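You operate a simulated robot arm through the tools that you are given. There is no shell and no other tool.

The job below is to be done with a simulated two-armed robot. You get a single attempt, and the scene is never put back.

TASK
Take the striped tea towel from the island's table end and hang it over the handle of the oven door.

The check looks at the end state, three seconds after you hand in, the way a careful person would. Anything else that was tipped, shoved, dropped, spilled or broken makes it a failure. Flat cloth is picked up by pressing the open fingertips on it (5 to 10 N) and closing them slowly along it; thin cloth reads only 2 to 8 mm in the jaws.

THE ROBOT
Two 7-joint arms with two-finger parallel grippers on one trunk, on a base that moves. Base frame: it is fixed to the floor where the robot stands at the start and does not move with it; the origin is under the middle of the robot, x ahead of it, y to its left, z up; the surface under the hand at the start is at about z = 0.92. Units: m, degrees, N and s.
The left shoulder is at the start at [0.069, 0.182, 1.111], the right one opposite. With the tool pointing down near the work surface each hand reaches from about 0.28 to 0.74 m from the robot's upright axis, wherever it stands, measured 20 degrees to its own side. Payload 3.91 kg a hand.
The tool frame of a hand sits at the grasp point between the pads (the TCP): z along the fingers, y along the line on which they close. The tips reach 0.03 m beyond it. The gripper opens to 0.11 m. The fingers are 0.02 m wide and 0.01 m thick; the gripper's body (0.048 by 0.112 m) begins 0.055 m behind the TCP.
Orientation is that of the tool frame in the base frame, as a unit quaternion [w, x, y, z]. With the fingers straight down and closing along the base's y, the tool's x points along the base's -x, its y along +y and its z along -z.

THE INTERFACE
- The arms move only by the tool step_arm. It takes "left_motion", "right_motion" or both (then of equal length, played together; a hand with none holds still); each is a list of rows, each a list of 7 numbers: the shift along the base's x, y, z in m, then the turn, a rotation vector about the base's x, y, z in degrees, then the closure, from 0 (fully open) to 1 (shut). In form: [[dx, dy, dz, rx, ry, rz, hand], ...]. A call has 1 to 20 rows; each row is the pose to reach, as a shift and turn from the pose commanded when the call began. A row lasts 0.2 s, in which the tool goes at most 0.05 m and 8.6 degrees; a call with a longer step from one row to the next is refused whole, and so is a gripper value outside its range. Where a pose cannot be reached the arm comes as near as it can. A force on the tool above 40 N (or 10 N above the force at the start of the call, whichever is more), or a blocked arm, ends the call early, and 0.2 s more pass. The fingers move at their own pace (about 0.072 m/s each) and stop on an object; they squeeze with about 31 N. The grip force told is the motor's: it shows also when the fingers shut on nothing. Time passes only in rows, and 0.2 s behind the last, so rows that repeat a pose let the fingers close. It gives the time, the measured TCP pose, the force on the tool (base axes), the opening and the grip force at its end, in the units of the frame above (readings bear some noise), with the torque about the TCP (base axes, N m) and any sound that the robot's microphone picked up.
- Cameras (640 x 400 px; columns grow to the right, rows downward): "scene" is now at [0.2082, 0.0392, 1.3245]; the picture's right is [0.43, -0.90, 0.00], its down [-0.30, -0.14, -0.94] and it looks along [0.85, 0.41, -0.33] (base axes); focal length 214 px, centre (320, 200). "left" rides on the left gripper at [0.072, -0.017, -0.103] in its tool frame; the picture's right is [0.23, 0.97, 0.00], its down [-0.76, 0.18, -0.62] and it looks along [-0.61, 0.14, 0.78] (tool axes); focal length 222 px, centre (320, 200). "right" rides on the right gripper at [0.072, 0.017, -0.103] in its tool frame; the picture's right is [-0.23, 0.97, 0.00], its down [-0.76, -0.18, -0.62] and it looks along [-0.61, -0.14, 0.78] (tool axes); focal length 222 px, centre (320, 200). There is no depth. A picture from a camera that has moved, and an enlarged one, comes with that camera's place and axes in the base frame and with its lens.
- snapshot(camera): a new picture of that camera. It takes no simulated time.
- raise_lower(by): moves the trunk up (or, below 0, down) by that many m; the arms and the scene camera ride with it, the base frame stays. It gives what a move gives, with no picture.
- steer(legs): drives the robot by 1 to 6 legs, each [ahead, left, turn to the left] in m, m and degrees, along the robot's own axes; the way and the turn of a leg run together, so that a leg with both is an arc; at most 1.5 m and 180 degrees a leg. The arms and the cameras ride along, it lands a little off, and it stops where it bumps. It gives what a move gives.
- head_to(pan, tilt): turns the head with the scene camera to pan (to the left, within 80 degrees either way) and tilt (down, from -29 to 69), counted from straight ahead of the robot (the tilt from the chest, where the trunk bows). It gives what a move gives.
- zoom(camera, box): a new picture of the part [left, top, right, bottom] of that camera's present view, enlarged. It takes no simulated time.
- finish_job(): hands the job in; it is judged then, once.

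Nothing tells you exact positions but the pictures and the camera data. Unless the task says otherwise, let go and move clear before handing in.

The tools are called as name(argument=value, ...) on one line, values as JSON. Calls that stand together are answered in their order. step_arm: Moves the arms, as the interface text tells. Its arguments: {"type":"object","properties":{"left_motion":{"type":"array"},"right_motion":{"type":"array"}},"required":[]} The other tools are called the same way: raise_lower (by) moves the trunk up or down; steer (legs) drives the base; head_to (pan, tilt) turns the head that bears the scene camera; snapshot (camera) takes a picture; zoom (camera, box) takes an enlarged picture of a part of a camera's view; finish_job () hands the job in.

At the start:

```text
clock: 0.0
left_position: [0.4085, 0.3184, 1.0778]
left_tool_rot: [-0.001, 0.0, 1.0, 0.0]
left_wrist_force: [1.3, 1.1, -0.2]
left_wrist_torque: [-0.01, 0.0, -0.03]
left_width: 0.11
left_gripper_force: 0.2
right_position: [0.3646, 0.0047, 1.2403]
right_tool_rot: [0.0, 0.0, 1.0, 0.0]
right_wrist_force: [0.4, 0.2, 0.1]
right_wrist_torque: [-0.02, 0.04, 0.0]
right_width: 0.1101
right_gripper_force: 0.1
trunk travel left (down, up): [-0.375, 0.139]
robot x, y, heading: [0.0001, 0.0027, 0.1]
head pan, tilt (commanded): [25.8, 19.2]
```

scene: 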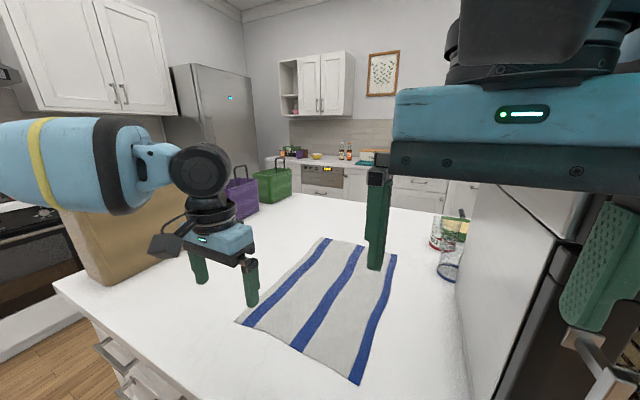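
right: 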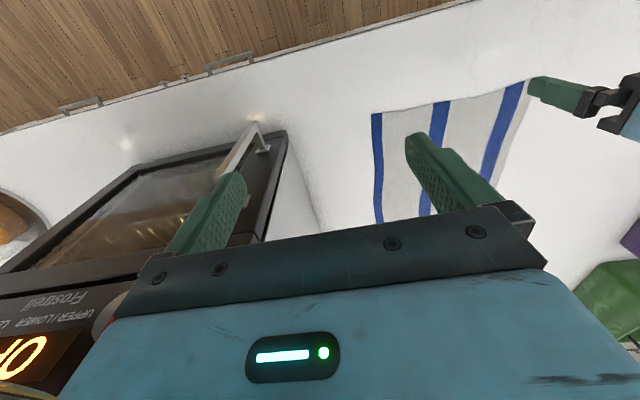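
left: 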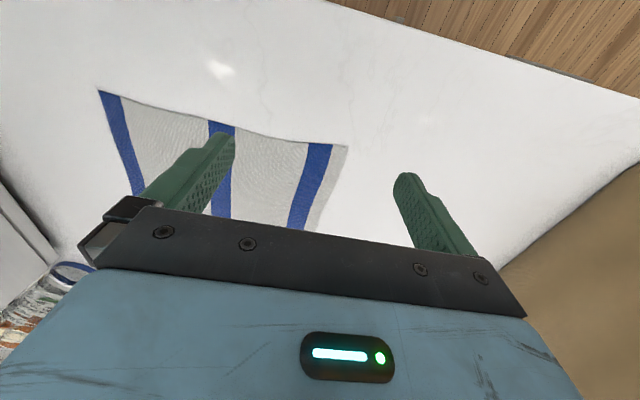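

I see the striped towel on the white counter ahead, a dark appliance with a metal handle close on my right, and another oven far left. I'll look around with the head to find the oven and its handle before moving anything.

head_to(pan=-40, tilt=30)

snapshot(camera="scene")

```text
clock: 1.4
left_position: [0.4075, 0.3182, 1.0772]
left_tool_rot: [0.0, 0.0, 1.0, 0.001]
left_wrist_force: [-0.2, 0.6, 0.0]
left_wrist_torque: [-0.03, 0.01, -0.01]
left_width: 0.1104
left_gripper_force: 0.0
right_position: [0.3673, 0.0022, 1.2413]
right_tool_rot: [0.0, 0.004, 1.0, 0.001]
right_wrist_force: [37.6, -41.1, -10.1]
right_wrist_torque: [4.66, 3.53, 2.55]
right_width: 0.1101
right_gripper_force: 0.0
trunk travel left (down, up): [-0.375, 0.139]
robot x, y, heading: [0.0013, -0.003, 0.2]
head pan, tilt (commanded): [-40.0, 30.0]
```

```text
taken
camera scene: at [0.2017, -0.0496, 1.3109], right [-0.53, -0.85, 0.0], down [-0.39, 0.25, -0.89], along [0.75, -0.47, -0.46], focal length 214 px, centre (320, 200)
```

scene: 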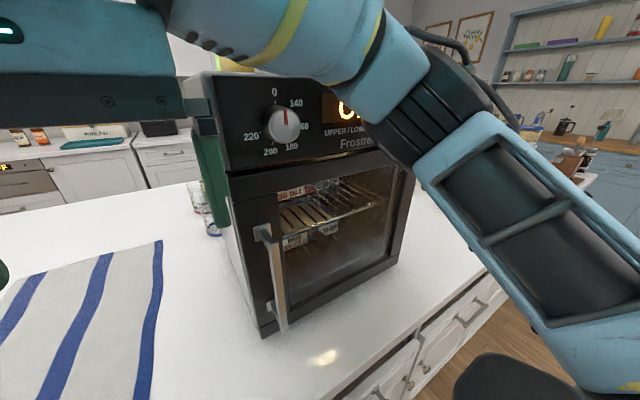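

The head leaned on the raised right hand when it panned right (force about 55 N), so I'm turning it back left at once. There is a countertop oven with a vertical handle on my right, and I'll now check the range on the left.

head_to(pan=26, tilt=19)

head_to(pan=75, tilt=20)

snapshot(camera="scene")

```text
clock: 2.7
left_position: [0.4085, 0.3175, 1.0764]
left_tool_rot: [0.0, 0.0, 1.0, 0.0]
left_wrist_force: [-1.1, -0.4, -0.6]
left_wrist_torque: [-0.01, 0.01, 0.0]
left_width: 0.1101
left_gripper_force: 0.1
right_position: [0.3648, 0.0049, 1.2418]
right_tool_rot: [0.001, 0.0, 1.0, -0.001]
right_wrist_force: [0.0, 0.1, -0.5]
right_wrist_torque: [0.01, 0.03, -0.01]
right_width: 0.1098
right_gripper_force: 0.1
trunk travel left (down, up): [-0.375, 0.139]
robot x, y, heading: [-0.0011, 0.0009, -0.0]
head pan, tilt (commanded): [26.0, 19.0]
```

```text
clock: 3.9
left_position: [0.4081, 0.3185, 1.0763]
left_tool_rot: [-0.001, 0.0, 1.0, 0.0]
left_wrist_force: [-0.4, -0.3, 0.1]
left_wrist_torque: [0.0, 0.01, -0.03]
left_width: 0.1101
left_gripper_force: 0.1
right_position: [0.3663, 0.0051, 1.2396]
right_tool_rot: [0.0, 0.007, 1.0, 0.0]
right_wrist_force: [34.5, 52.6, 2.7]
right_wrist_torque: [-6.71, 4.49, -4.59]
right_width: 0.1101
right_gripper_force: 0.0
trunk travel left (down, up): [-0.375, 0.139]
robot x, y, heading: [-0.0017, 0.0, 0.0]
head pan, tilt (commanded): [75.0, 20.0]
```

```text
taken
camera scene: at [0.1786, 0.0745, 1.3263], right [0.81, -0.58, 0.0], down [-0.18, -0.25, -0.95], along [0.55, 0.77, -0.31], focal length 214 px, centre (320, 200)
```

scene: 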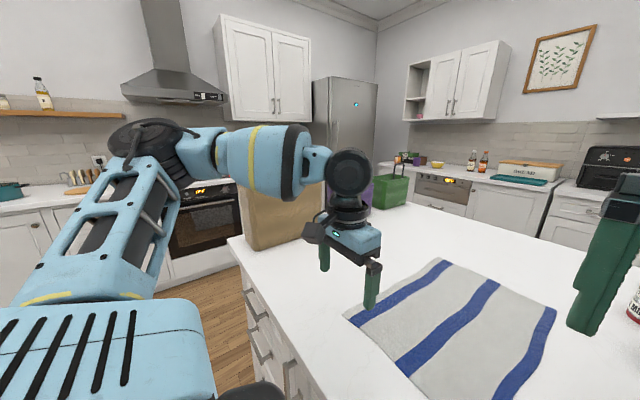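

The head is again stopped by the right hand, so I'll bring it back to its free angle. From there I'll zoom in on the candidate ovens: the range under the hood on the left and the panelled unit at the back.

zoom(camera="scene", box=[100, 80, 340, 260])

zoom(camera="scene", box=[380, 130, 580, 255])

head_to(pan=26, tilt=19)

```text
2.22 times, centred on (220, 170) of scene
camera zoom: at [0.1786, 0.0745, 1.3263], right [0.81, -0.58, 0.0], down [-0.18, -0.25, -0.95], along [0.55, 0.77, -0.31], focal length 477 px, centre (542, 267)
```

zoom: 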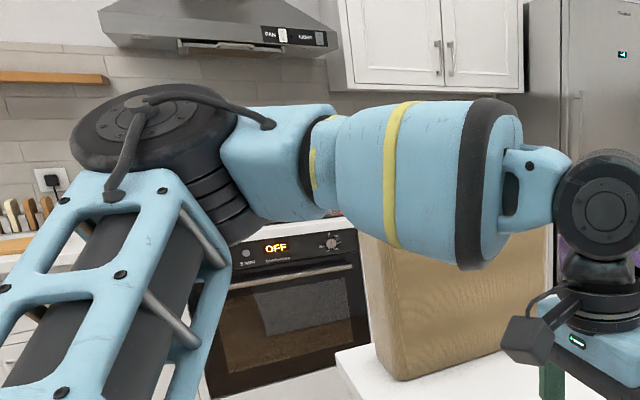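

```text
3.20 times, centred on (480, 192) of scene
camera zoom: at [0.1786, 0.0745, 1.3263], right [0.81, -0.58, 0.0], down [-0.18, -0.25, -0.95], along [0.55, 0.77, -0.31], focal length 686 px, centre (-192, 224)
```

zoom: 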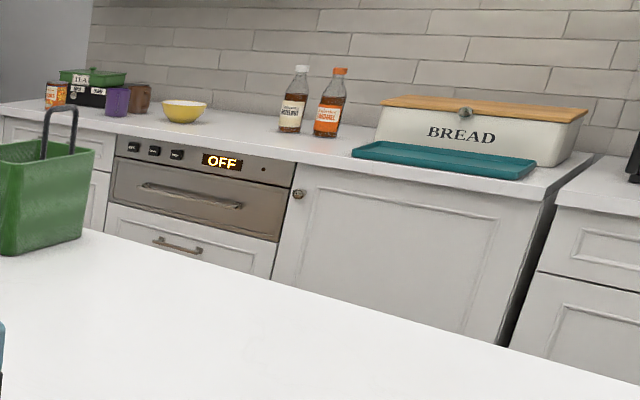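

```text
clock: 5.1
left_position: [0.4073, 0.3186, 1.0769]
left_tool_rot: [0.0, 0.001, 1.0, 0.0]
left_wrist_force: [-0.5, -0.1, -1.0]
left_wrist_torque: [0.0, -0.02, -0.01]
left_width: 0.1098
left_gripper_force: 0.0
right_position: [0.3646, 0.0034, 1.2414]
right_tool_rot: [0.0, 0.0, 1.0, 0.0]
right_wrist_force: [-0.5, 0.6, 0.1]
right_wrist_torque: [-0.01, 0.02, 0.03]
right_width: 0.1101
right_gripper_force: 0.0
trunk travel left (down, up): [-0.375, 0.139]
robot x, y, heading: [-0.0013, 0.0044, 0.0]
head pan, tilt (commanded): [26.0, 19.0]
```

The range under the hood on the left, with black glass and a horizontal bar handle, is the oven I take the task to mean. The countertop unit's front-left corner is near (0.45, -0.09), so the right arm must stay clear of it. I'll tilt the head down within its free pan range to check the floor to my left before driving.

head_to(pan=45, tilt=40)

snapshot(camera="scene")

```text
clock: 5.9
left_position: [0.4073, 0.3186, 1.0771]
left_tool_rot: [-0.001, 0.0, 1.0, 0.0]
left_wrist_force: [-0.4, 0.1, -0.5]
left_wrist_torque: [0.02, 0.04, 0.01]
left_width: 0.1099
left_gripper_force: 0.1
right_position: [0.368, 0.0046, 1.2392]
right_tool_rot: [-0.004, 0.003, 1.0, -0.002]
right_wrist_force: [-1.0, 0.4, -0.4]
right_wrist_torque: [0.02, 0.02, -0.02]
right_width: 0.1097
right_gripper_force: 0.0
trunk travel left (down, up): [-0.375, 0.139]
robot x, y, heading: [0.0001, -0.0001, -0.4]
head pan, tilt (commanded): [45.0, 40.0]
```

```text
taken
camera scene: at [0.1976, 0.0513, 1.3075], right [0.58, -0.81, 0.0], down [-0.4, -0.29, -0.87], along [0.7, 0.51, -0.5], focal length 214 px, centre (320, 200)
```

scene: 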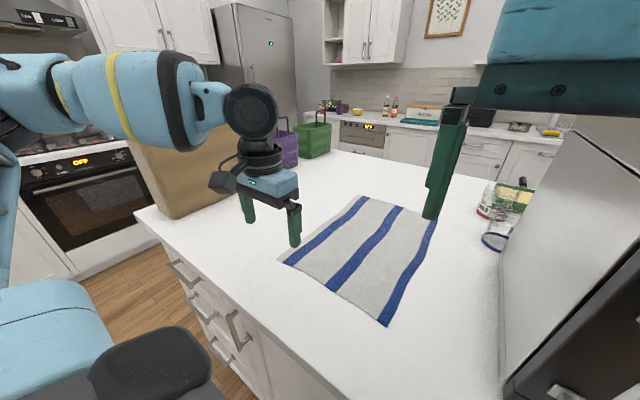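

The range handle sits at about (0.35, 2.0, 0.73), with roughly 1.2 m of floor between the island and that counter. The towel spans about x 0.45–0.87, y 0.08–0.36. I'll slide the base 0.22 m left so the towel's near corners lie symmetrically ahead and the right arm is clear of the countertop oven.

steer(legs=[[0, 0.11, 0], [0, 0.11, 0]])

snapshot(camera="scene")

snapshot(camera="right")

snapshot(camera="left")

```text
clock: 7.6
left_position: [0.4023, 0.4162, 1.0793]
left_tool_rot: [0.002, 0.004, 1.0, 0.001]
left_wrist_force: [-0.9, -0.8, -0.5]
left_wrist_torque: [0.02, 0.01, -0.01]
left_width: 0.1099
left_gripper_force: 0.0
right_position: [0.3608, 0.0994, 1.2386]
right_tool_rot: [-0.003, 0.015, 1.0, -0.004]
right_wrist_force: [-0.2, -0.6, -0.5]
right_wrist_torque: [0.0, -0.02, -0.01]
right_width: 0.11
right_gripper_force: 0.0
trunk travel left (down, up): [-0.375, 0.139]
robot x, y, heading: [-0.0042, 0.1062, -0.4]
head pan, tilt (commanded): [45.0, 40.0]
stopped in leg 1: the robot was blocked; the commanded pose is now the measured one
```

```text
taken
camera scene: at [0.1865, 0.1517, 1.3074], right [0.59, -0.81, 0.0], down [-0.41, -0.3, -0.86], along [0.7, 0.51, -0.51], focal length 214 px, centre (320, 200)
```

scene: 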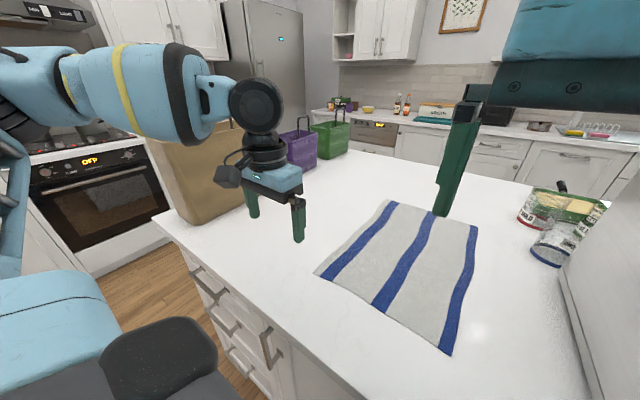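

```text
taken
camera right: at [0.2899, 0.1194, 1.3421], right [0.26, 0.97, -0.01], down [0.76, -0.2, 0.62], along [0.6, -0.17, -0.78], focal length 222 px, centre (320, 200)
```

right: 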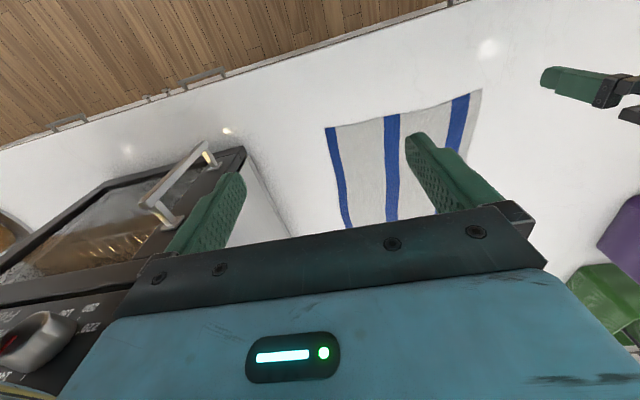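

```text
taken
camera left: at [0.3294, 0.3998, 1.1823], right [-0.22, 0.98, 0.0], down [0.76, 0.17, 0.63], along [0.61, 0.14, -0.78], focal length 222 px, centre (320, 200)
```

left: 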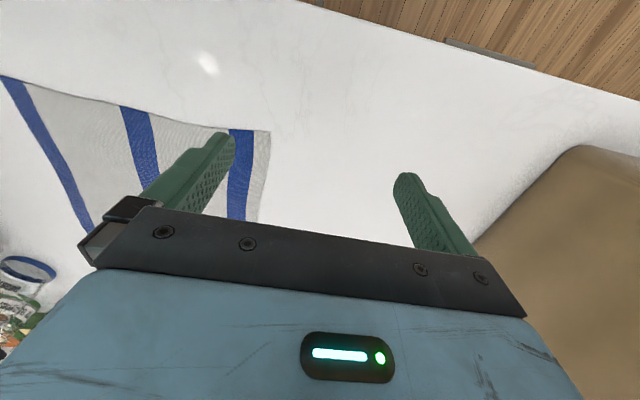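

The base moved 0.106 m and then reported being blocked, with no wrist forces; the head was still pressing against the right arm, which may be the cause. I'll free the head and look to the right side to see the arm and the countertop oven.

head_to(pan=26, tilt=19)

head_to(pan=-20, tilt=19)

snapshot(camera="scene")

```text
clock: 8.4
left_position: [0.4017, 0.4171, 1.0818]
left_tool_rot: [0.004, 0.004, 1.0, 0.001]
left_wrist_force: [0.1, 0.8, -0.9]
left_wrist_torque: [0.0, 0.01, 0.03]
left_width: 0.1099
left_gripper_force: 0.1
right_position: [0.3604, 0.0984, 1.2404]
right_tool_rot: [0.0, 0.012, 1.0, 0.0]
right_wrist_force: [0.0, -0.6, -0.1]
right_wrist_torque: [-0.01, 0.01, 0.02]
right_width: 0.1101
right_gripper_force: 0.1
trunk travel left (down, up): [-0.375, 0.139]
robot x, y, heading: [-0.0021, 0.1029, -0.5]
head pan, tilt (commanded): [26.0, 19.0]
```

```text
clock: 9.6
left_position: [0.402, 0.4165, 1.0811]
left_tool_rot: [0.004, 0.003, 1.0, 0.002]
left_wrist_force: [0.1, 0.3, -0.2]
left_wrist_torque: [-0.03, -0.01, -0.01]
left_width: 0.11
left_gripper_force: 0.1
right_position: [0.3608, 0.0991, 1.241]
right_tool_rot: [-0.001, 0.012, 1.0, 0.0]
right_wrist_force: [-0.6, -0.4, -0.4]
right_wrist_torque: [0.01, 0.01, 0.01]
right_width: 0.1099
right_gripper_force: 0.1
trunk travel left (down, up): [-0.375, 0.139]
robot x, y, heading: [-0.0006, 0.1022, -0.6]
head pan, tilt (commanded): [-20.0, 19.0]
```

```text
taken
camera scene: at [0.2012, 0.0657, 1.3262], right [-0.35, -0.94, -0.01], down [-0.3, 0.12, -0.95], along [0.89, -0.33, -0.32], focal length 214 px, centre (320, 200)
```

scene: 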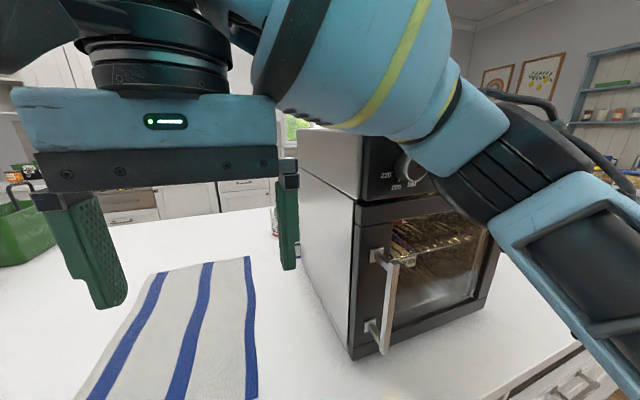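

The head is free now, and the right forearm passes close in front of the countertop oven. I'll try the sideways drive again in a smaller step to get the arm away from it.

steer(legs=[[0, 0.06, 0]])

snapshot(camera="scene")

```text
clock: 10.8
left_position: [0.4076, 0.481, 1.0769]
left_tool_rot: [0.001, 0.003, 1.0, -0.001]
left_wrist_force: [0.5, -0.2, -0.4]
left_wrist_torque: [0.0, 0.03, 0.01]
left_width: 0.1097
left_gripper_force: 0.1
right_position: [0.3666, 0.167, 1.2378]
right_tool_rot: [-0.004, 0.012, 1.0, -0.002]
right_wrist_force: [0.5, 0.5, -0.1]
right_wrist_torque: [0.02, 0.0, 0.05]
right_width: 0.1098
right_gripper_force: 0.0
trunk travel left (down, up): [-0.375, 0.139]
robot x, y, heading: [-0.0029, 0.1678, -0.6]
head pan, tilt (commanded): [-20.0, 19.0]
```

```text
taken
camera scene: at [0.2088, 0.132, 1.325], right [-0.35, -0.94, 0.0], down [-0.3, 0.11, -0.95], along [0.89, -0.33, -0.32], focal length 214 px, centre (320, 200)
```

scene: 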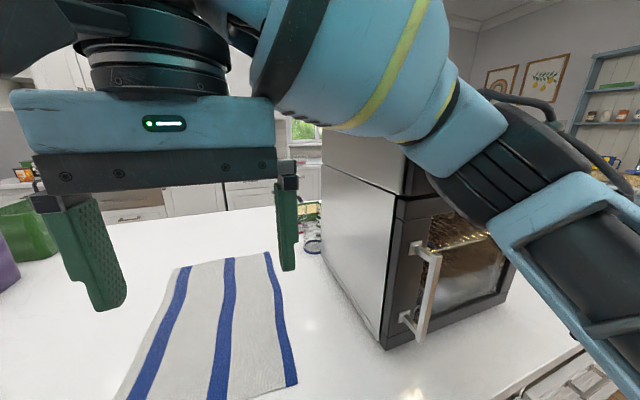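

That worked, so the earlier block came from the head touching the arm. One more small sideways move will centre me on the towel, whose midline I measure at about y = 0.22.

steer(legs=[[0, 0.06, 0]])

snapshot(camera="left")

snapshot(camera="right")

```text
clock: 12.0
left_position: [0.4076, 0.5415, 1.0771]
left_tool_rot: [-0.001, 0.003, 1.0, 0.0]
left_wrist_force: [-0.1, -0.1, -0.4]
left_wrist_torque: [-0.02, 0.01, 0.02]
left_width: 0.1099
left_gripper_force: 0.0
right_position: [0.3699, 0.2239, 1.2387]
right_tool_rot: [-0.004, 0.012, 1.0, -0.001]
right_wrist_force: [0.6, 0.2, -0.1]
right_wrist_torque: [-0.01, 0.01, -0.03]
right_width: 0.1096
right_gripper_force: 0.1
trunk travel left (down, up): [-0.375, 0.139]
robot x, y, heading: [-0.0012, 0.224, -0.4]
head pan, tilt (commanded): [-20.0, 19.0]
```

```text
taken
camera left: at [0.3375, 0.5238, 1.1793], right [-0.22, 0.98, 0.0], down [0.76, 0.17, 0.62], along [0.61, 0.14, -0.78], focal length 222 px, centre (320, 200)
```

left: 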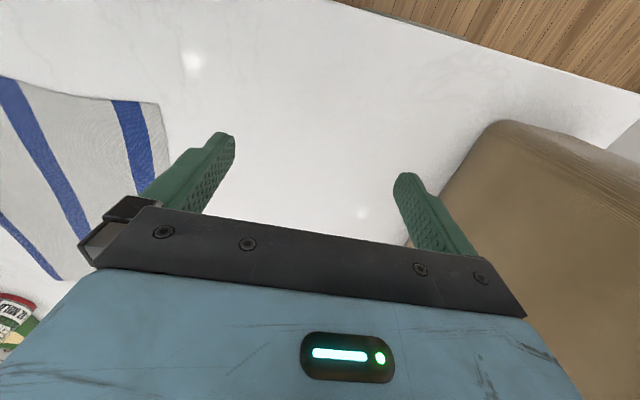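

```text
taken
camera right: at [0.298, 0.2432, 1.3419], right [0.25, 0.97, -0.01], down [0.76, -0.19, 0.62], along [0.6, -0.16, -0.79], focal length 222 px, centre (320, 200)
```

right: 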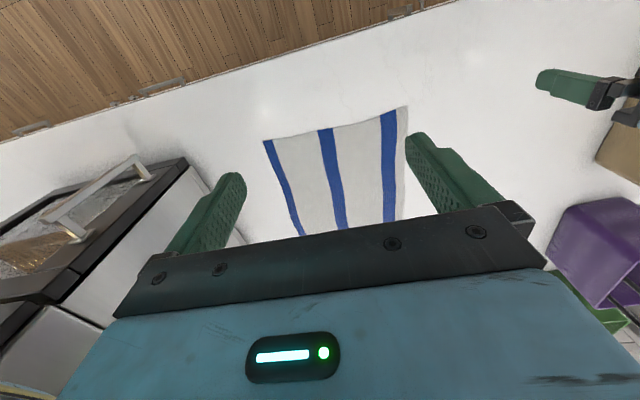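

The towel's near corners are at about (0.445, 0.087) and (0.448, 0.362) on the surface z ≈ 0.92, and both hands are free. I'll swing the right hand toward the right corner and bring the left hand in over the left corner, still well above the cloth.

step_arm(right_motion=[[0.0, -0.04, 0, 0, 0, 0, 0.2], [0.03, -0.075, 0, 0, 0, 0, 0.3], [0.06, -0.095, 0, 0, 0, 0, 0.4], [0.09, -0.099, 0, 0, 0, 0, 0.5], [0.09, -0.099, -0.04, 0, 0, 0, 0.545], [0.09, -0.099, -0.08, 0, 0, 0, 0.545]], left_motion=[[0.0, -0.04, 0, 0, 0, 0, 0.2], [0.015, -0.085, 0, 0, 0, 0, 0.3], [0.03, -0.13, 0, 0, 0, 0, 0.4], [0.045, -0.17, 0, 0, 0, 0, 0.5], [0.0525, -0.2, 0, 0, 0, 0, 0.545], [0.0525, -0.2215, 0, 0, 0, 0, 0.545]])

snapshot(camera="scene")

snapshot(camera="right")

snapshot(camera="left")

```text
clock: 13.4
left_position: [0.4488, 0.3558, 1.0815]
left_tool_rot: [0.006, 0.002, 1.0, -0.002]
left_wrist_force: [0.4, -0.4, 0.5]
left_wrist_torque: [0.01, -0.02, 0.02]
left_width: 0.05
left_gripper_force: 0.1
left hand out of reach, approached as far as the arm can: row 5, 6
right_position: [0.4463, 0.1328, 1.1674]
right_tool_rot: [0.005, 0.009, 1.0, -0.004]
right_wrist_force: [0.1, 0.6, 0.4]
right_wrist_torque: [0.0, 0.01, 0.01]
right_width: 0.0502
right_gripper_force: 0.0
trunk travel left (down, up): [-0.375, 0.139]
robot x, y, heading: [-0.0002, 0.2283, -0.3]
head pan, tilt (commanded): [-20.0, 19.0]
```

```text
taken
camera scene: at [0.1975, 0.1972, 1.3275], right [-0.35, -0.94, 0.0], down [-0.3, 0.11, -0.95], along [0.89, -0.33, -0.32], focal length 214 px, centre (320, 200)
```

scene: 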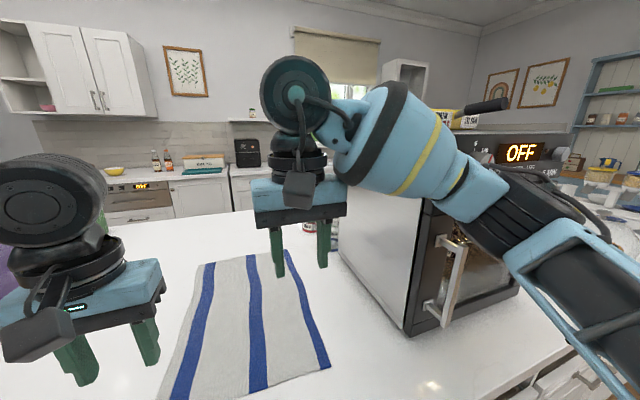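

```text
taken
camera right: at [0.3724, 0.1526, 1.2692], right [0.24, 0.97, -0.01], down [0.75, -0.19, 0.63], along [0.61, -0.16, -0.77], focal length 222 px, centre (320, 200)
```

right: 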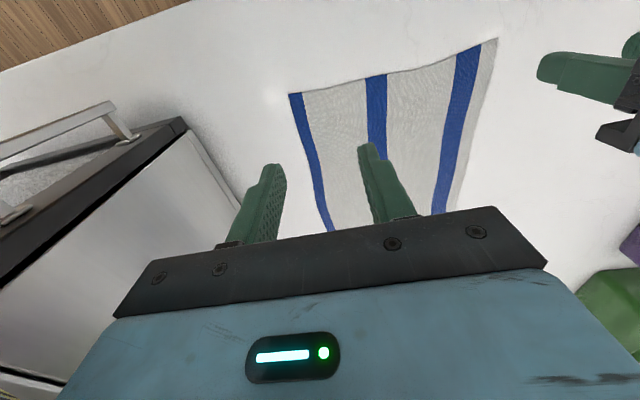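

```text
taken
camera left: at [0.3752, 0.3405, 1.1835], right [-0.22, 0.97, -0.01], down [0.76, 0.18, 0.63], along [0.62, 0.14, -0.78], focal length 222 px, centre (320, 200)
```

left: 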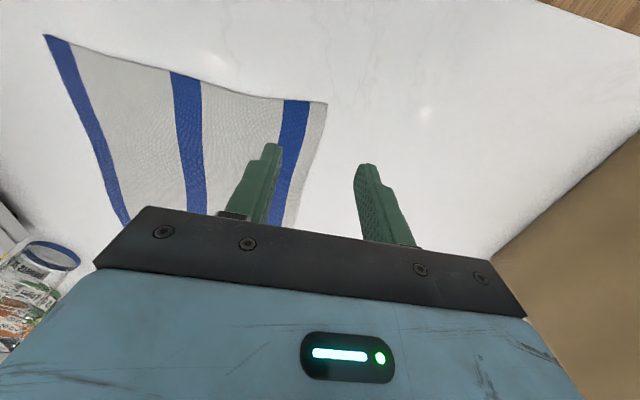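

Both hands are over the near edge; the left is at (0.449, 0.356) and could not come quite as far inward as asked, and the right is at (0.446, 0.133). I'll hold briefly to let them settle and read true positions.

step_arm(right_motion=[[0, 0, 0, 0, 0, 0, 0.545], [0, 0, 0, 0, 0, 0, 0.545]], left_motion=[[0, 0, 0, 0, 0, 0, 0.727], [0, 0, 0, 0, 0, 0, 0.727]])

head_to(pan=0, tilt=40)

snapshot(camera="scene")

```text
clock: 14.0
left_position: [0.4479, 0.3569, 1.0816]
left_tool_rot: [0.005, 0.003, 1.0, -0.002]
left_wrist_force: [-0.2, -0.5, 0.2]
left_wrist_torque: [0.03, -0.01, 0.01]
left_width: 0.03
left_gripper_force: 0.1
right_position: [0.4472, 0.1327, 1.165]
right_tool_rot: [0.005, 0.011, 1.0, -0.005]
right_wrist_force: [-0.5, 0.5, 0.3]
right_wrist_torque: [0.0, 0.02, 0.03]
right_width: 0.0501
right_gripper_force: 0.1
trunk travel left (down, up): [-0.375, 0.139]
robot x, y, heading: [-0.0005, 0.226, -0.5]
head pan, tilt (commanded): [-20.0, 19.0]
```

```text
clock: 14.8
left_position: [0.449, 0.3573, 1.0806]
left_tool_rot: [0.005, 0.003, 1.0, -0.002]
left_wrist_force: [1.8, -0.4, -0.3]
left_wrist_torque: [0.01, 0.03, 0.0]
left_width: 0.03
left_gripper_force: 0.0
right_position: [0.4466, 0.1328, 1.1656]
right_tool_rot: [0.005, 0.011, 1.0, -0.006]
right_wrist_force: [-1.3, -1.1, -0.3]
right_wrist_torque: [0.0, 0.01, -0.04]
right_width: 0.0502
right_gripper_force: 0.0
trunk travel left (down, up): [-0.375, 0.139]
robot x, y, heading: [-0.0055, 0.2254, -0.5]
head pan, tilt (commanded): [0.0, 40.0]
```

```text
taken
camera scene: at [0.1952, 0.2297, 1.294], right [-0.01, -1.0, 0.01], down [-0.63, 0.0, -0.77], along [0.77, -0.01, -0.63], focal length 214 px, centre (320, 200)
```

scene: 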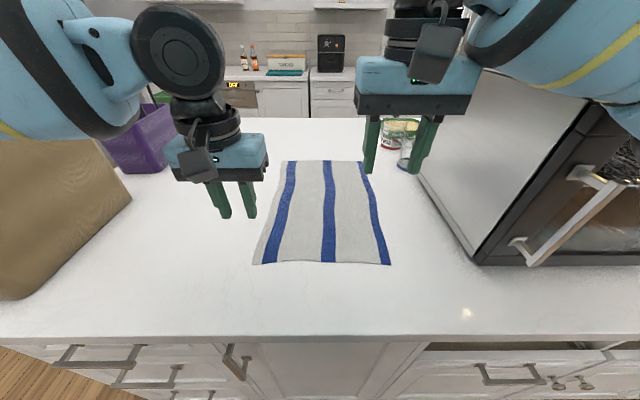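

The head now has a clear view: the towel lies flat with near corners at about (0.447, 0.358) and (0.444, 0.083). I'll lower both hands to about z = 1.0 over the corners and see how far inward the left can go at that height.

step_arm(left_motion=[[0.005, -0.01, -0.03, 0, 0, 0, 0.6], [0.01, -0.02, -0.06, 0, 0, 0, 0.6], [0.01, -0.027, -0.085, 0, 0, 0, 0.6], [0.01, -0.027, -0.085, 0, 0, 0, 0.6]], right_motion=[[0.005, -0.005, -0.045, 0, 0, 0, 0.6], [0.01, -0.01, -0.09, 0, 0, 0, 0.6], [0.015, -0.012, -0.135, 0, 0, 0, 0.6], [0.015, -0.012, -0.165, 0, 0, 0, 0.6]])

snapshot(camera="scene")

snapshot(camera="right")

snapshot(camera="left")

```text
clock: 15.6
left_position: [0.4658, 0.3573, 1.0116]
left_tool_rot: [0.008, 0.002, 1.0, -0.005]
left_wrist_force: [0.1, 0.4, -0.5]
left_wrist_torque: [-0.02, -0.02, 0.05]
left_width: 0.044
left_gripper_force: 0.1
left hand out of reach, approached as far as the arm can: row 1, 2, 3
right_position: [0.4641, 0.128, 1.1365]
right_tool_rot: [0.117, 0.004, 0.993, 0.001]
right_wrist_force: [0.2, 0.3, 0.0]
right_wrist_torque: [-0.01, 0.02, 0.02]
right_width: 0.044
right_gripper_force: 0.0
trunk travel left (down, up): [-0.375, 0.139]
robot x, y, heading: [0.0022, 0.2254, -0.3]
head pan, tilt (commanded): [0.0, 40.0]
stopped in row 3 (right hand): the arm was blocked; the commanded pose is now the measured one
```

```text
taken
camera scene: at [0.1923, 0.2322, 1.293], right [-0.01, -1.0, 0.01], down [-0.63, 0.0, -0.77], along [0.77, -0.01, -0.63], focal length 214 px, centre (320, 200)
```

scene: 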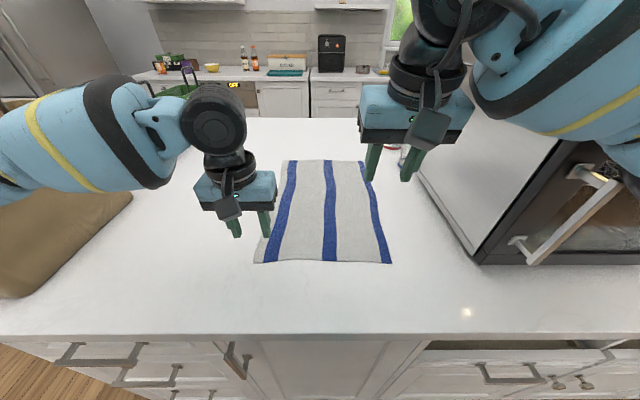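

```text
taken
camera right: at [0.3688, 0.1458, 1.2206], right [0.23, 0.97, 0.06], down [0.6, -0.18, 0.78], along [0.77, -0.14, -0.62], focal length 222 px, centre (320, 200)
```

right: 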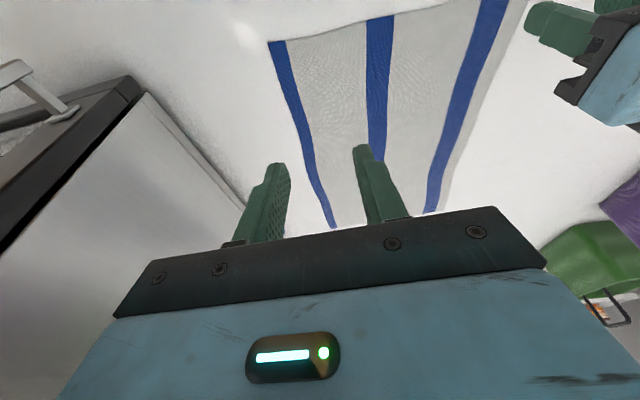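

```text
taken
camera left: at [0.3917, 0.3417, 1.1124], right [-0.22, 0.98, -0.01], down [0.75, 0.18, 0.63], along [0.62, 0.13, -0.77], focal length 222 px, centre (320, 200)
```

left: 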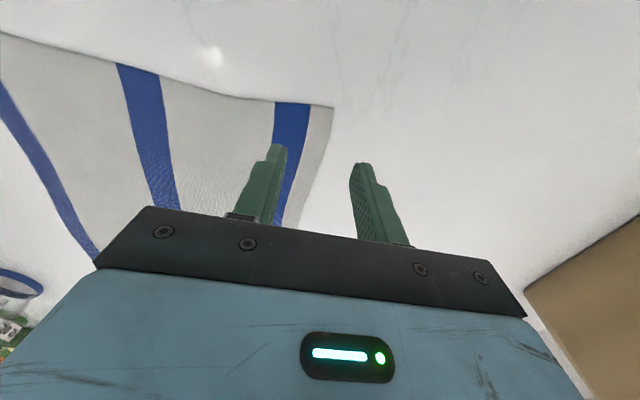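

The right arm was stopped at z ≈ 1.14, most likely its forearm meeting the countertop oven's upper front corner; the oven does not appear to have moved. I'll lift the right hand straight back up and away, restoring its tilt, and then change my stance.

step_arm(right_motion=[[0.0, 0.0, 0.03, 0, 0, 0, 0.6], [-0.01, 0.01, 0.06, 0, 0, 0, 0.6], [-0.03, 0.03, 0.09, 0, 6.7, 0, 0.6], [-0.05, 0.05, 0.1, 0, 13.4, 0, 0.6]])

head_to(pan=-35, tilt=30)

snapshot(camera="scene")

```text
clock: 16.6
left_position: [0.4808, 0.3499, 1.0082]
left_tool_rot: [0.002, 0.003, 1.0, -0.001]
left_wrist_force: [0.0, 0.5, -0.2]
left_wrist_torque: [0.02, 0.04, -0.01]
left_width: 0.044
left_gripper_force: 0.1
right_position: [0.4334, 0.1675, 1.2225]
right_tool_rot: [-0.02, 0.01, 1.0, 0.002]
right_wrist_force: [0.1, -0.4, -0.3]
right_wrist_torque: [-0.03, -0.01, 0.01]
right_width: 0.044
right_gripper_force: 0.0
trunk travel left (down, up): [-0.375, 0.139]
robot x, y, heading: [0.0018, 0.226, -0.4]
head pan, tilt (commanded): [0.0, 40.0]
```

```text
clock: 17.6
left_position: [0.4793, 0.35, 1.0079]
left_tool_rot: [0.002, 0.002, 1.0, -0.001]
left_wrist_force: [0.1, 0.1, -0.1]
left_wrist_torque: [-0.01, 0.01, -0.01]
left_width: 0.0441
left_gripper_force: 0.0
right_position: [0.4318, 0.166, 1.221]
right_tool_rot: [-0.017, 0.01, 1.0, 0.001]
right_wrist_force: [-0.4, 0.8, -0.5]
right_wrist_torque: [-0.01, -0.04, 0.01]
right_width: 0.0439
right_gripper_force: 0.1
trunk travel left (down, up): [-0.375, 0.139]
robot x, y, heading: [-0.0021, 0.2288, -0.2]
head pan, tilt (commanded): [-35.0, 30.0]
```

```text
taken
camera scene: at [0.198, 0.1706, 1.3071], right [-0.58, -0.82, 0.0], down [-0.41, 0.29, -0.87], along [0.71, -0.5, -0.5], focal length 214 px, centre (320, 200)
```

scene: 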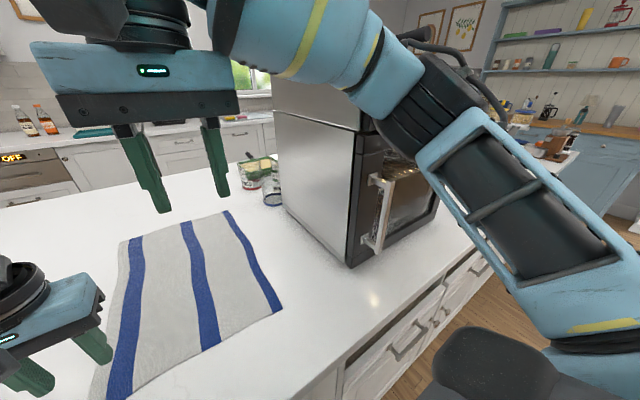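

The countertop oven's corner is still at (0.446, -0.09), so nothing has shifted. I want to back up so the arms reach forward with straight forearms, so I'll first check behind me on both sides.

head_to(pan=-78, tilt=25)

snapshot(camera="scene")

head_to(pan=78, tilt=25)

snapshot(camera="scene")

```text
clock: 18.7
left_position: [0.4796, 0.3498, 1.0076]
left_tool_rot: [0.001, 0.002, 1.0, 0.0]
left_wrist_force: [0.2, -0.2, 1.0]
left_wrist_torque: [0.03, 0.03, 0.0]
left_width: 0.0439
left_gripper_force: 0.0
right_position: [0.4324, 0.1652, 1.2209]
right_tool_rot: [-0.019, 0.009, 1.0, 0.002]
right_wrist_force: [-0.3, 0.0, -0.3]
right_wrist_torque: [-0.04, 0.0, -0.02]
right_width: 0.044
right_gripper_force: 0.1
trunk travel left (down, up): [-0.375, 0.139]
robot x, y, heading: [-0.001, 0.2261, -0.2]
head pan, tilt (commanded): [-78.0, 25.0]
```

```text
taken
camera scene: at [0.1429, 0.1325, 1.315], right [-0.98, -0.2, 0.0], down [-0.09, 0.41, -0.91], along [0.18, -0.89, -0.42], focal length 214 px, centre (320, 200)
```

scene: 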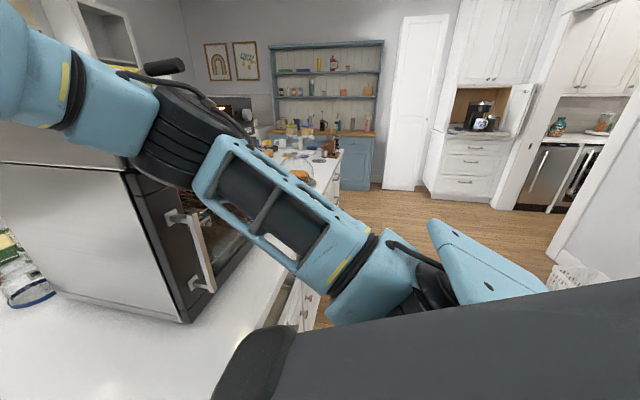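

```text
clock: 21.1
left_position: [0.4782, 0.349, 1.007]
left_tool_rot: [0.002, 0.002, 1.0, -0.001]
left_wrist_force: [-0.1, -0.5, 0.3]
left_wrist_torque: [0.0, -0.04, -0.03]
left_width: 0.0438
left_gripper_force: 0.0
right_position: [0.4325, 0.1654, 1.221]
right_tool_rot: [-0.018, 0.01, 1.0, 0.002]
right_wrist_force: [0.5, 0.0, -0.6]
right_wrist_torque: [-0.02, 0.01, -0.01]
right_width: 0.0441
right_gripper_force: 0.1
trunk travel left (down, up): [-0.375, 0.139]
robot x, y, heading: [0.0006, 0.2254, -0.3]
head pan, tilt (commanded): [78.0, 25.0]
```

```text
taken
camera scene: at [0.1438, 0.3127, 1.3151], right [0.98, -0.21, 0.0], down [-0.09, -0.41, -0.91], along [0.19, 0.89, -0.42], focal length 214 px, centre (320, 200)
```

scene: 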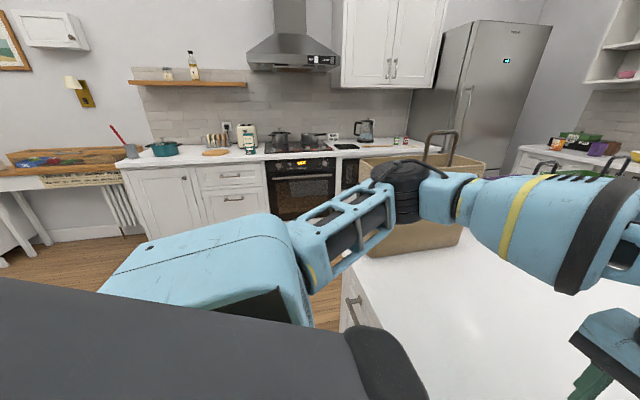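

Floor on both sides looks open, and I can see the range with the black oven door straight across to the left. I'll back up about 0.2 m so both forearms can reach forward clear of the countertop oven and paper bag.

steer(legs=[[-0.1, 0, 0], [-0.1, 0, 0]])

head_to(pan=0, tilt=35)

snapshot(camera="scene")

```text
clock: 23.0
left_position: [0.2795, 0.3504, 1.0066]
left_tool_rot: [0.002, 0.002, 1.0, -0.001]
left_wrist_force: [-0.1, -1.0, 0.6]
left_wrist_torque: [0.01, -0.01, -0.01]
left_width: 0.0439
left_gripper_force: 0.0
right_position: [0.2321, 0.1665, 1.2208]
right_tool_rot: [-0.019, 0.009, 1.0, 0.003]
right_wrist_force: [1.2, 0.1, 0.7]
right_wrist_torque: [-0.01, 0.0, -0.02]
right_width: 0.044
right_gripper_force: 0.0
trunk travel left (down, up): [-0.375, 0.139]
robot x, y, heading: [-0.2028, 0.2266, -0.5]
head pan, tilt (commanded): [78.0, 25.0]
```

```text
clock: 24.5
left_position: [0.2775, 0.3504, 1.0087]
left_tool_rot: [0.001, 0.003, 1.0, -0.001]
left_wrist_force: [0.1, 0.1, -0.2]
left_wrist_torque: [-0.02, 0.02, -0.03]
left_width: 0.0443
left_gripper_force: 0.0
right_position: [0.2309, 0.1667, 1.221]
right_tool_rot: [-0.02, 0.01, 1.0, 0.001]
right_wrist_force: [0.6, -0.6, 0.3]
right_wrist_torque: [-0.01, -0.02, 0.02]
right_width: 0.0439
right_gripper_force: 0.1
trunk travel left (down, up): [-0.375, 0.139]
robot x, y, heading: [-0.199, 0.2278, -0.3]
head pan, tilt (commanded): [0.0, 35.0]
```

```text
taken
camera scene: at [0.0123, 0.2236, 1.2993], right [0.0, -1.0, 0.0], down [-0.57, 0.0, -0.82], along [0.82, 0.0, -0.57], focal length 214 px, centre (320, 200)
```

scene: 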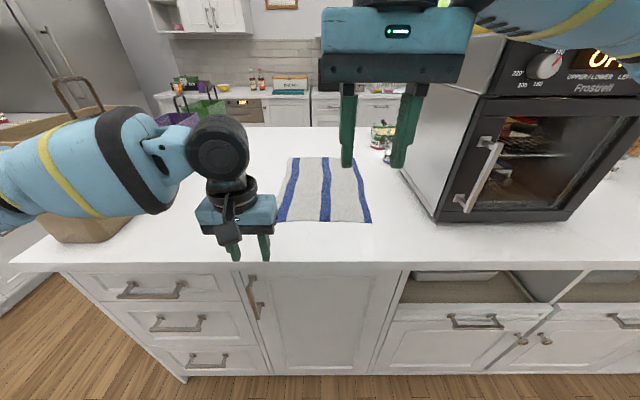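

Now the towel edge is about 0.65 m ahead of the robot's axis and the whole work area is visible. I'll reach both hands forward to hover over the near corners, at about (0.46, 0.125) and (0.46, 0.325).

step_arm(right_motion=[[0.038, 0.0, -0.02, 0, 0, 0, 0.6], [0.076, -0.005, -0.045, 0, 0, 0, 0.6], [0.114, -0.015, -0.075, 0, 0, 0, 0.6], [0.152, -0.025, -0.105, 0, 0, 0, 0.6], [0.19, -0.035, -0.135, 0, 0, 0, 0.6], [0.229, -0.042, -0.165, 0, 0, 0, 0.6], [0.229, -0.042, -0.17, 0, 0, 0, 0.6]], left_motion=[[0.03, 0.0, 0.02, 0, 0, 0, 0.6], [0.06, -0.0, 0.03, 0, 0, 0, 0.6], [0.09, -0.005, 0.03, 0, 0, 0, 0.6], [0.12, -0.01, 0.03, 0, 0, 0, 0.6], [0.15, -0.015, 0.03, 0, 0, 0, 0.6], [0.182, -0.025, 0.03, 0, 0, 0, 0.6], [0.182, -0.025, 0.03, 0, 0, 0, 0.6]])

snapshot(camera="scene")

snapshot(camera="right")

snapshot(camera="left")

```text
clock: 26.1
left_position: [0.3409, 0.3879, 1.0234]
left_tool_rot: [0.002, 0.002, 1.0, -0.001]
left_wrist_force: [-0.3, 0.3, 0.4]
left_wrist_torque: [0.03, -0.02, -0.02]
left_width: 0.0441
left_gripper_force: 0.0
left hand out of reach, approached as far as the arm can: row 1, 2, 3, 4, 5, 6, 7
right_position: [0.4597, 0.1246, 1.0515]
right_tool_rot: [-0.018, 0.008, 1.0, 0.002]
right_wrist_force: [-0.9, -0.4, -0.1]
right_wrist_torque: [0.03, 0.01, -0.01]
right_width: 0.0439
right_gripper_force: 0.1
trunk travel left (down, up): [-0.375, 0.139]
robot x, y, heading: [-0.2, 0.2245, -0.3]
head pan, tilt (commanded): [0.0, 35.0]
```

```text
taken
camera scene: at [0.0116, 0.2226, 1.2994], right [0.0, -1.0, 0.0], down [-0.57, 0.0, -0.82], along [0.82, 0.0, -0.57], focal length 214 px, centre (320, 200)
```

scene: 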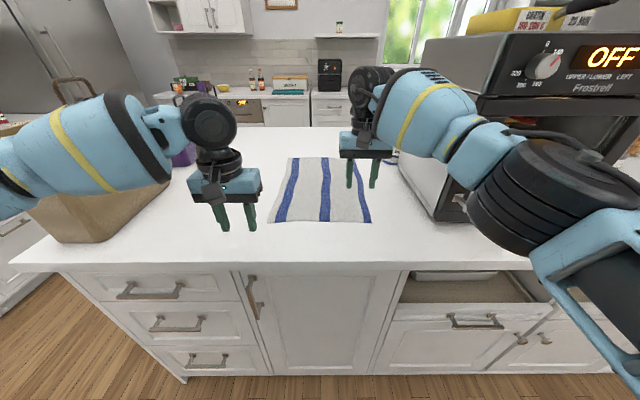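

```text
taken
camera right: at [0.3919, 0.142, 1.158], right [0.24, 0.97, -0.01], down [0.78, -0.19, 0.59], along [0.57, -0.15, -0.8], focal length 222 px, centre (320, 200)
```

right: 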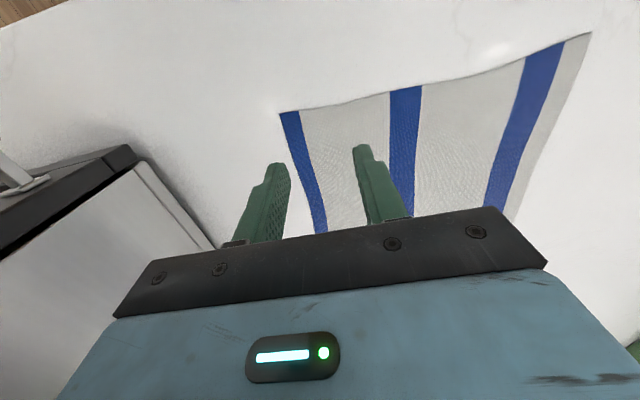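

```text
taken
camera left: at [0.2684, 0.3713, 1.1261], right [-0.22, 0.97, 0.0], down [0.76, 0.17, 0.63], along [0.61, 0.14, -0.78], focal length 222 px, centre (320, 200)
```

left: 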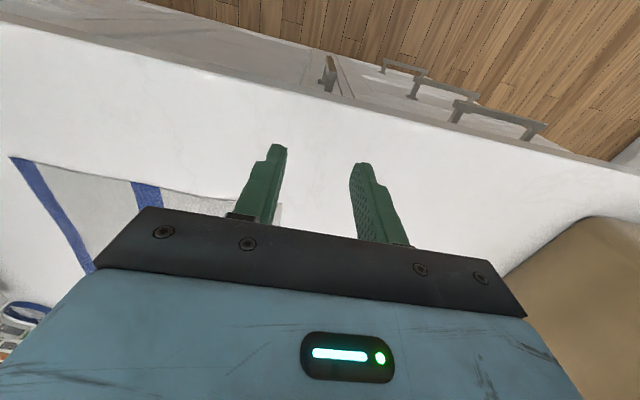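

The right hand hovers correctly at (0.460, 0.125, 1.05), but the left arm seems held up at a joint limit at (0.34, 0.39). I'll free it by moving it outward and up a little, then forward, keeping clear of the paper bag at y > 0.74.

step_arm(left_motion=[[0.0, 0.02, 0.03, 0, 0, 0, 0.6], [0.0, 0.05, 0.06, 0, 0, 0, 0.6], [0.0, 0.08, 0.1, 0, 0, 0, 0.6], [0.0, 0.09, 0.13, 0, 0, 0, 0.6], [0.0, 0.09, 0.13, 0, 0, 0, 0.6]])

snapshot(camera="scene")

```text
clock: 27.3
left_position: [0.3399, 0.478, 1.1562]
left_tool_rot: [0.002, 0.001, 1.0, -0.001]
left_wrist_force: [0.2, 0.2, -0.2]
left_wrist_torque: [0.01, -0.03, 0.0]
left_width: 0.0438
left_gripper_force: 0.1
right_position: [0.4604, 0.1241, 1.0504]
right_tool_rot: [-0.019, 0.01, 1.0, 0.002]
right_wrist_force: [0.4, -0.1, -0.9]
right_wrist_torque: [0.04, -0.02, -0.03]
right_width: 0.044
right_gripper_force: 0.1
trunk travel left (down, up): [-0.375, 0.139]
robot x, y, heading: [-0.1991, 0.2265, -0.3]
head pan, tilt (commanded): [0.0, 35.0]
```

```text
taken
camera scene: at [0.0126, 0.2237, 1.2992], right [0.0, -1.0, 0.0], down [-0.57, 0.0, -0.82], along [0.82, 0.0, -0.57], focal length 214 px, centre (320, 200)
```

scene: 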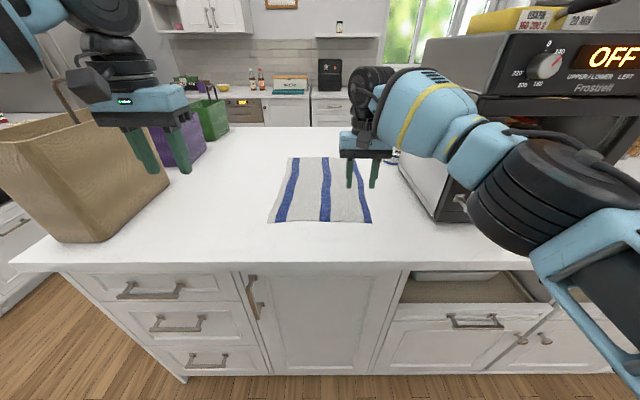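

The left hand moved freely to (0.34, 0.478, 1.156), and the bag's right face is at y ≈ 0.75. I'll now bring it forward and then inward at this height before going down.

step_arm(left_motion=[[0.04, 0.0, 0.02, 0, 0, 0, 0.6], [0.08, -0.01, 0.04, 0, 0, 0, 0.6], [0.12, -0.03, 0.05, 0, 0, 0, 0.6], [0.12, -0.07, 0.05, 0, 0, 0, 0.6], [0.12, -0.11, 0.05, 0, 0, 0, 0.6], [0.12, -0.15, 0.04, 0, 0, 0, 0.6], [0.12, -0.153, 0.03, 0, 0, 0, 0.6]])

snapshot(camera="scene")

```text
clock: 28.9
left_position: [0.3515, 0.4401, 1.1593]
left_tool_rot: [0.002, 0.002, 1.0, 0.0]
left_wrist_force: [0.5, 0.4, -0.6]
left_wrist_torque: [-0.03, 0.01, 0.0]
left_width: 0.044
left_gripper_force: 0.0
left hand out of reach, approached as far as the arm can: row 1, 2, 3, 4, 5, 6, 7
right_position: [0.461, 0.1243, 1.0518]
right_tool_rot: [-0.019, 0.01, 1.0, 0.002]
right_wrist_force: [1.0, 0.3, -0.1]
right_wrist_torque: [-0.04, 0.01, 0.0]
right_width: 0.0439
right_gripper_force: 0.0
trunk travel left (down, up): [-0.375, 0.139]
robot x, y, heading: [-0.1959, 0.2246, -0.3]
head pan, tilt (commanded): [0.0, 35.0]
```

```text
taken
camera scene: at [0.0123, 0.2235, 1.2993], right [0.0, -1.0, 0.0], down [-0.57, 0.0, -0.82], along [0.82, 0.0, -0.57], focal length 214 px, centre (320, 200)
```

scene: 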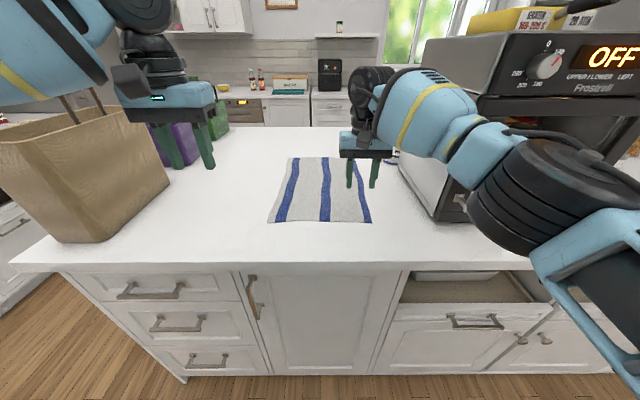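

The left arm again reports its limit near (0.35, 0.44), though the right reached further, so its elbow must be in an awkward configuration. I'll look at the left arm to understand it.

head_to(pan=55, tilt=20)

snapshot(camera="scene")

head_to(pan=-45, tilt=20)

snapshot(camera="scene")

```text
clock: 30.2
left_position: [0.3509, 0.4413, 1.1594]
left_tool_rot: [0.001, 0.003, 1.0, -0.001]
left_wrist_force: [0.4, -0.8, 0.6]
left_wrist_torque: [0.0, 0.04, 0.02]
left_width: 0.044
left_gripper_force: 0.0
right_position: [0.4602, 0.1247, 1.0511]
right_tool_rot: [-0.019, 0.009, 1.0, 0.002]
right_wrist_force: [0.0, -1.0, 0.2]
right_wrist_torque: [0.0, -0.01, 0.01]
right_width: 0.0439
right_gripper_force: 0.1
trunk travel left (down, up): [-0.375, 0.139]
robot x, y, heading: [-0.2011, 0.2277, -0.4]
head pan, tilt (commanded): [55.0, 20.0]
```

```text
taken
camera scene: at [-0.0219, 0.2999, 1.3231], right [0.82, -0.58, 0.0], down [-0.2, -0.28, -0.94], along [0.54, 0.77, -0.34], focal length 214 px, centre (320, 200)
```

scene: 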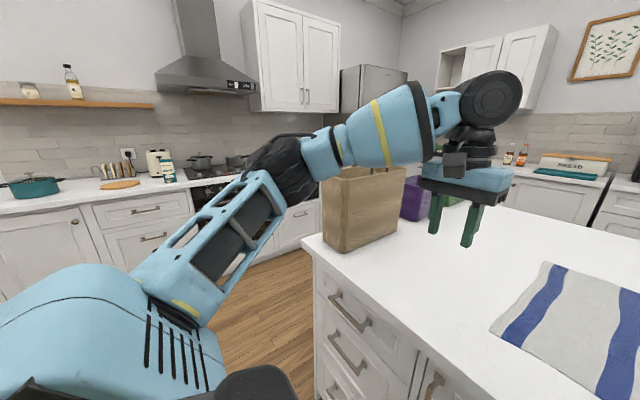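

```text
clock: 31.9
left_position: [0.3515, 0.4407, 1.16]
left_tool_rot: [0.002, 0.003, 1.0, -0.001]
left_wrist_force: [-0.3, 0.5, -0.4]
left_wrist_torque: [-0.03, -0.01, 0.01]
left_width: 0.0441
left_gripper_force: 0.1
right_position: [0.4606, 0.1245, 1.0522]
right_tool_rot: [-0.019, 0.01, 1.0, 0.002]
right_wrist_force: [0.5, -0.3, -0.6]
right_wrist_torque: [-0.03, -0.01, 0.0]
right_width: 0.044
right_gripper_force: 0.0
trunk travel left (down, up): [-0.375, 0.139]
robot x, y, heading: [-0.201, 0.2272, -0.2]
head pan, tilt (commanded): [-45.0, 20.0]
```

```text
taken
camera scene: at [-0.0102, 0.1578, 1.3231], right [-0.71, -0.7, 0.0], down [-0.24, 0.24, -0.94], along [0.66, -0.67, -0.34], focal length 214 px, centre (320, 200)
```

scene: 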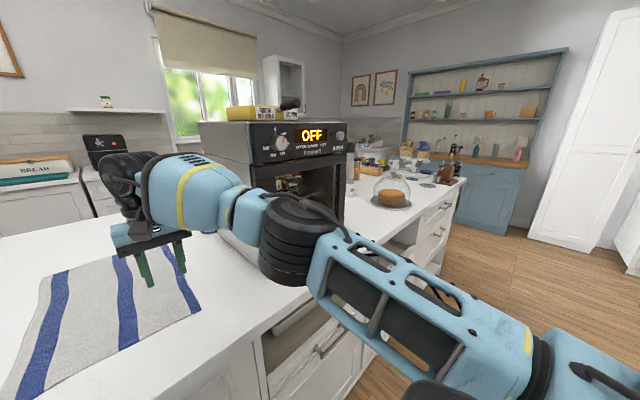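

The left elbow is bent and not stretched, so a joint limit tied to the hand's orientation is likely. I'll test turning the left hand about the vertical while moving it forward a bit, at a safe height.

step_arm(left_motion=[[0.0, 0.0, 0.0, 0, 0, -8, 0.6], [0.0, 0.0, 0.0, 0, 0, -16, 0.6], [0.02, 0.0, 0.0, 0, 0, -24, 0.6], [0.06, -0.01, 0.0, 0, 0, -30, 0.6], [0.1, -0.03, 0.0, 0, 0, -30, 0.6], [0.11, -0.05, 0.0, 0, 0, -30, 0.6], [0.11, -0.05, 0.0, 0, 0, -30, 0.6]])

```text
clock: 33.5
left_position: [0.3744, 0.4596, 1.1418]
left_tool_rot: [0.001, 0.261, 0.965, -0.002]
left_wrist_force: [-0.1, 0.3, 0.0]
left_wrist_torque: [0.0, -0.02, -0.01]
left_width: 0.044
left_gripper_force: 0.1
left hand out of reach, approached as far as the arm can: row 3, 4, 5, 6, 7
right_position: [0.4609, 0.1249, 1.052]
right_tool_rot: [-0.019, 0.01, 1.0, 0.003]
right_wrist_force: [0.4, 0.1, 0.0]
right_wrist_torque: [0.01, -0.02, 0.01]
right_width: 0.044
right_gripper_force: 0.0
trunk travel left (down, up): [-0.375, 0.139]
robot x, y, heading: [-0.1971, 0.2274, -0.2]
head pan, tilt (commanded): [-45.0, 20.0]
```

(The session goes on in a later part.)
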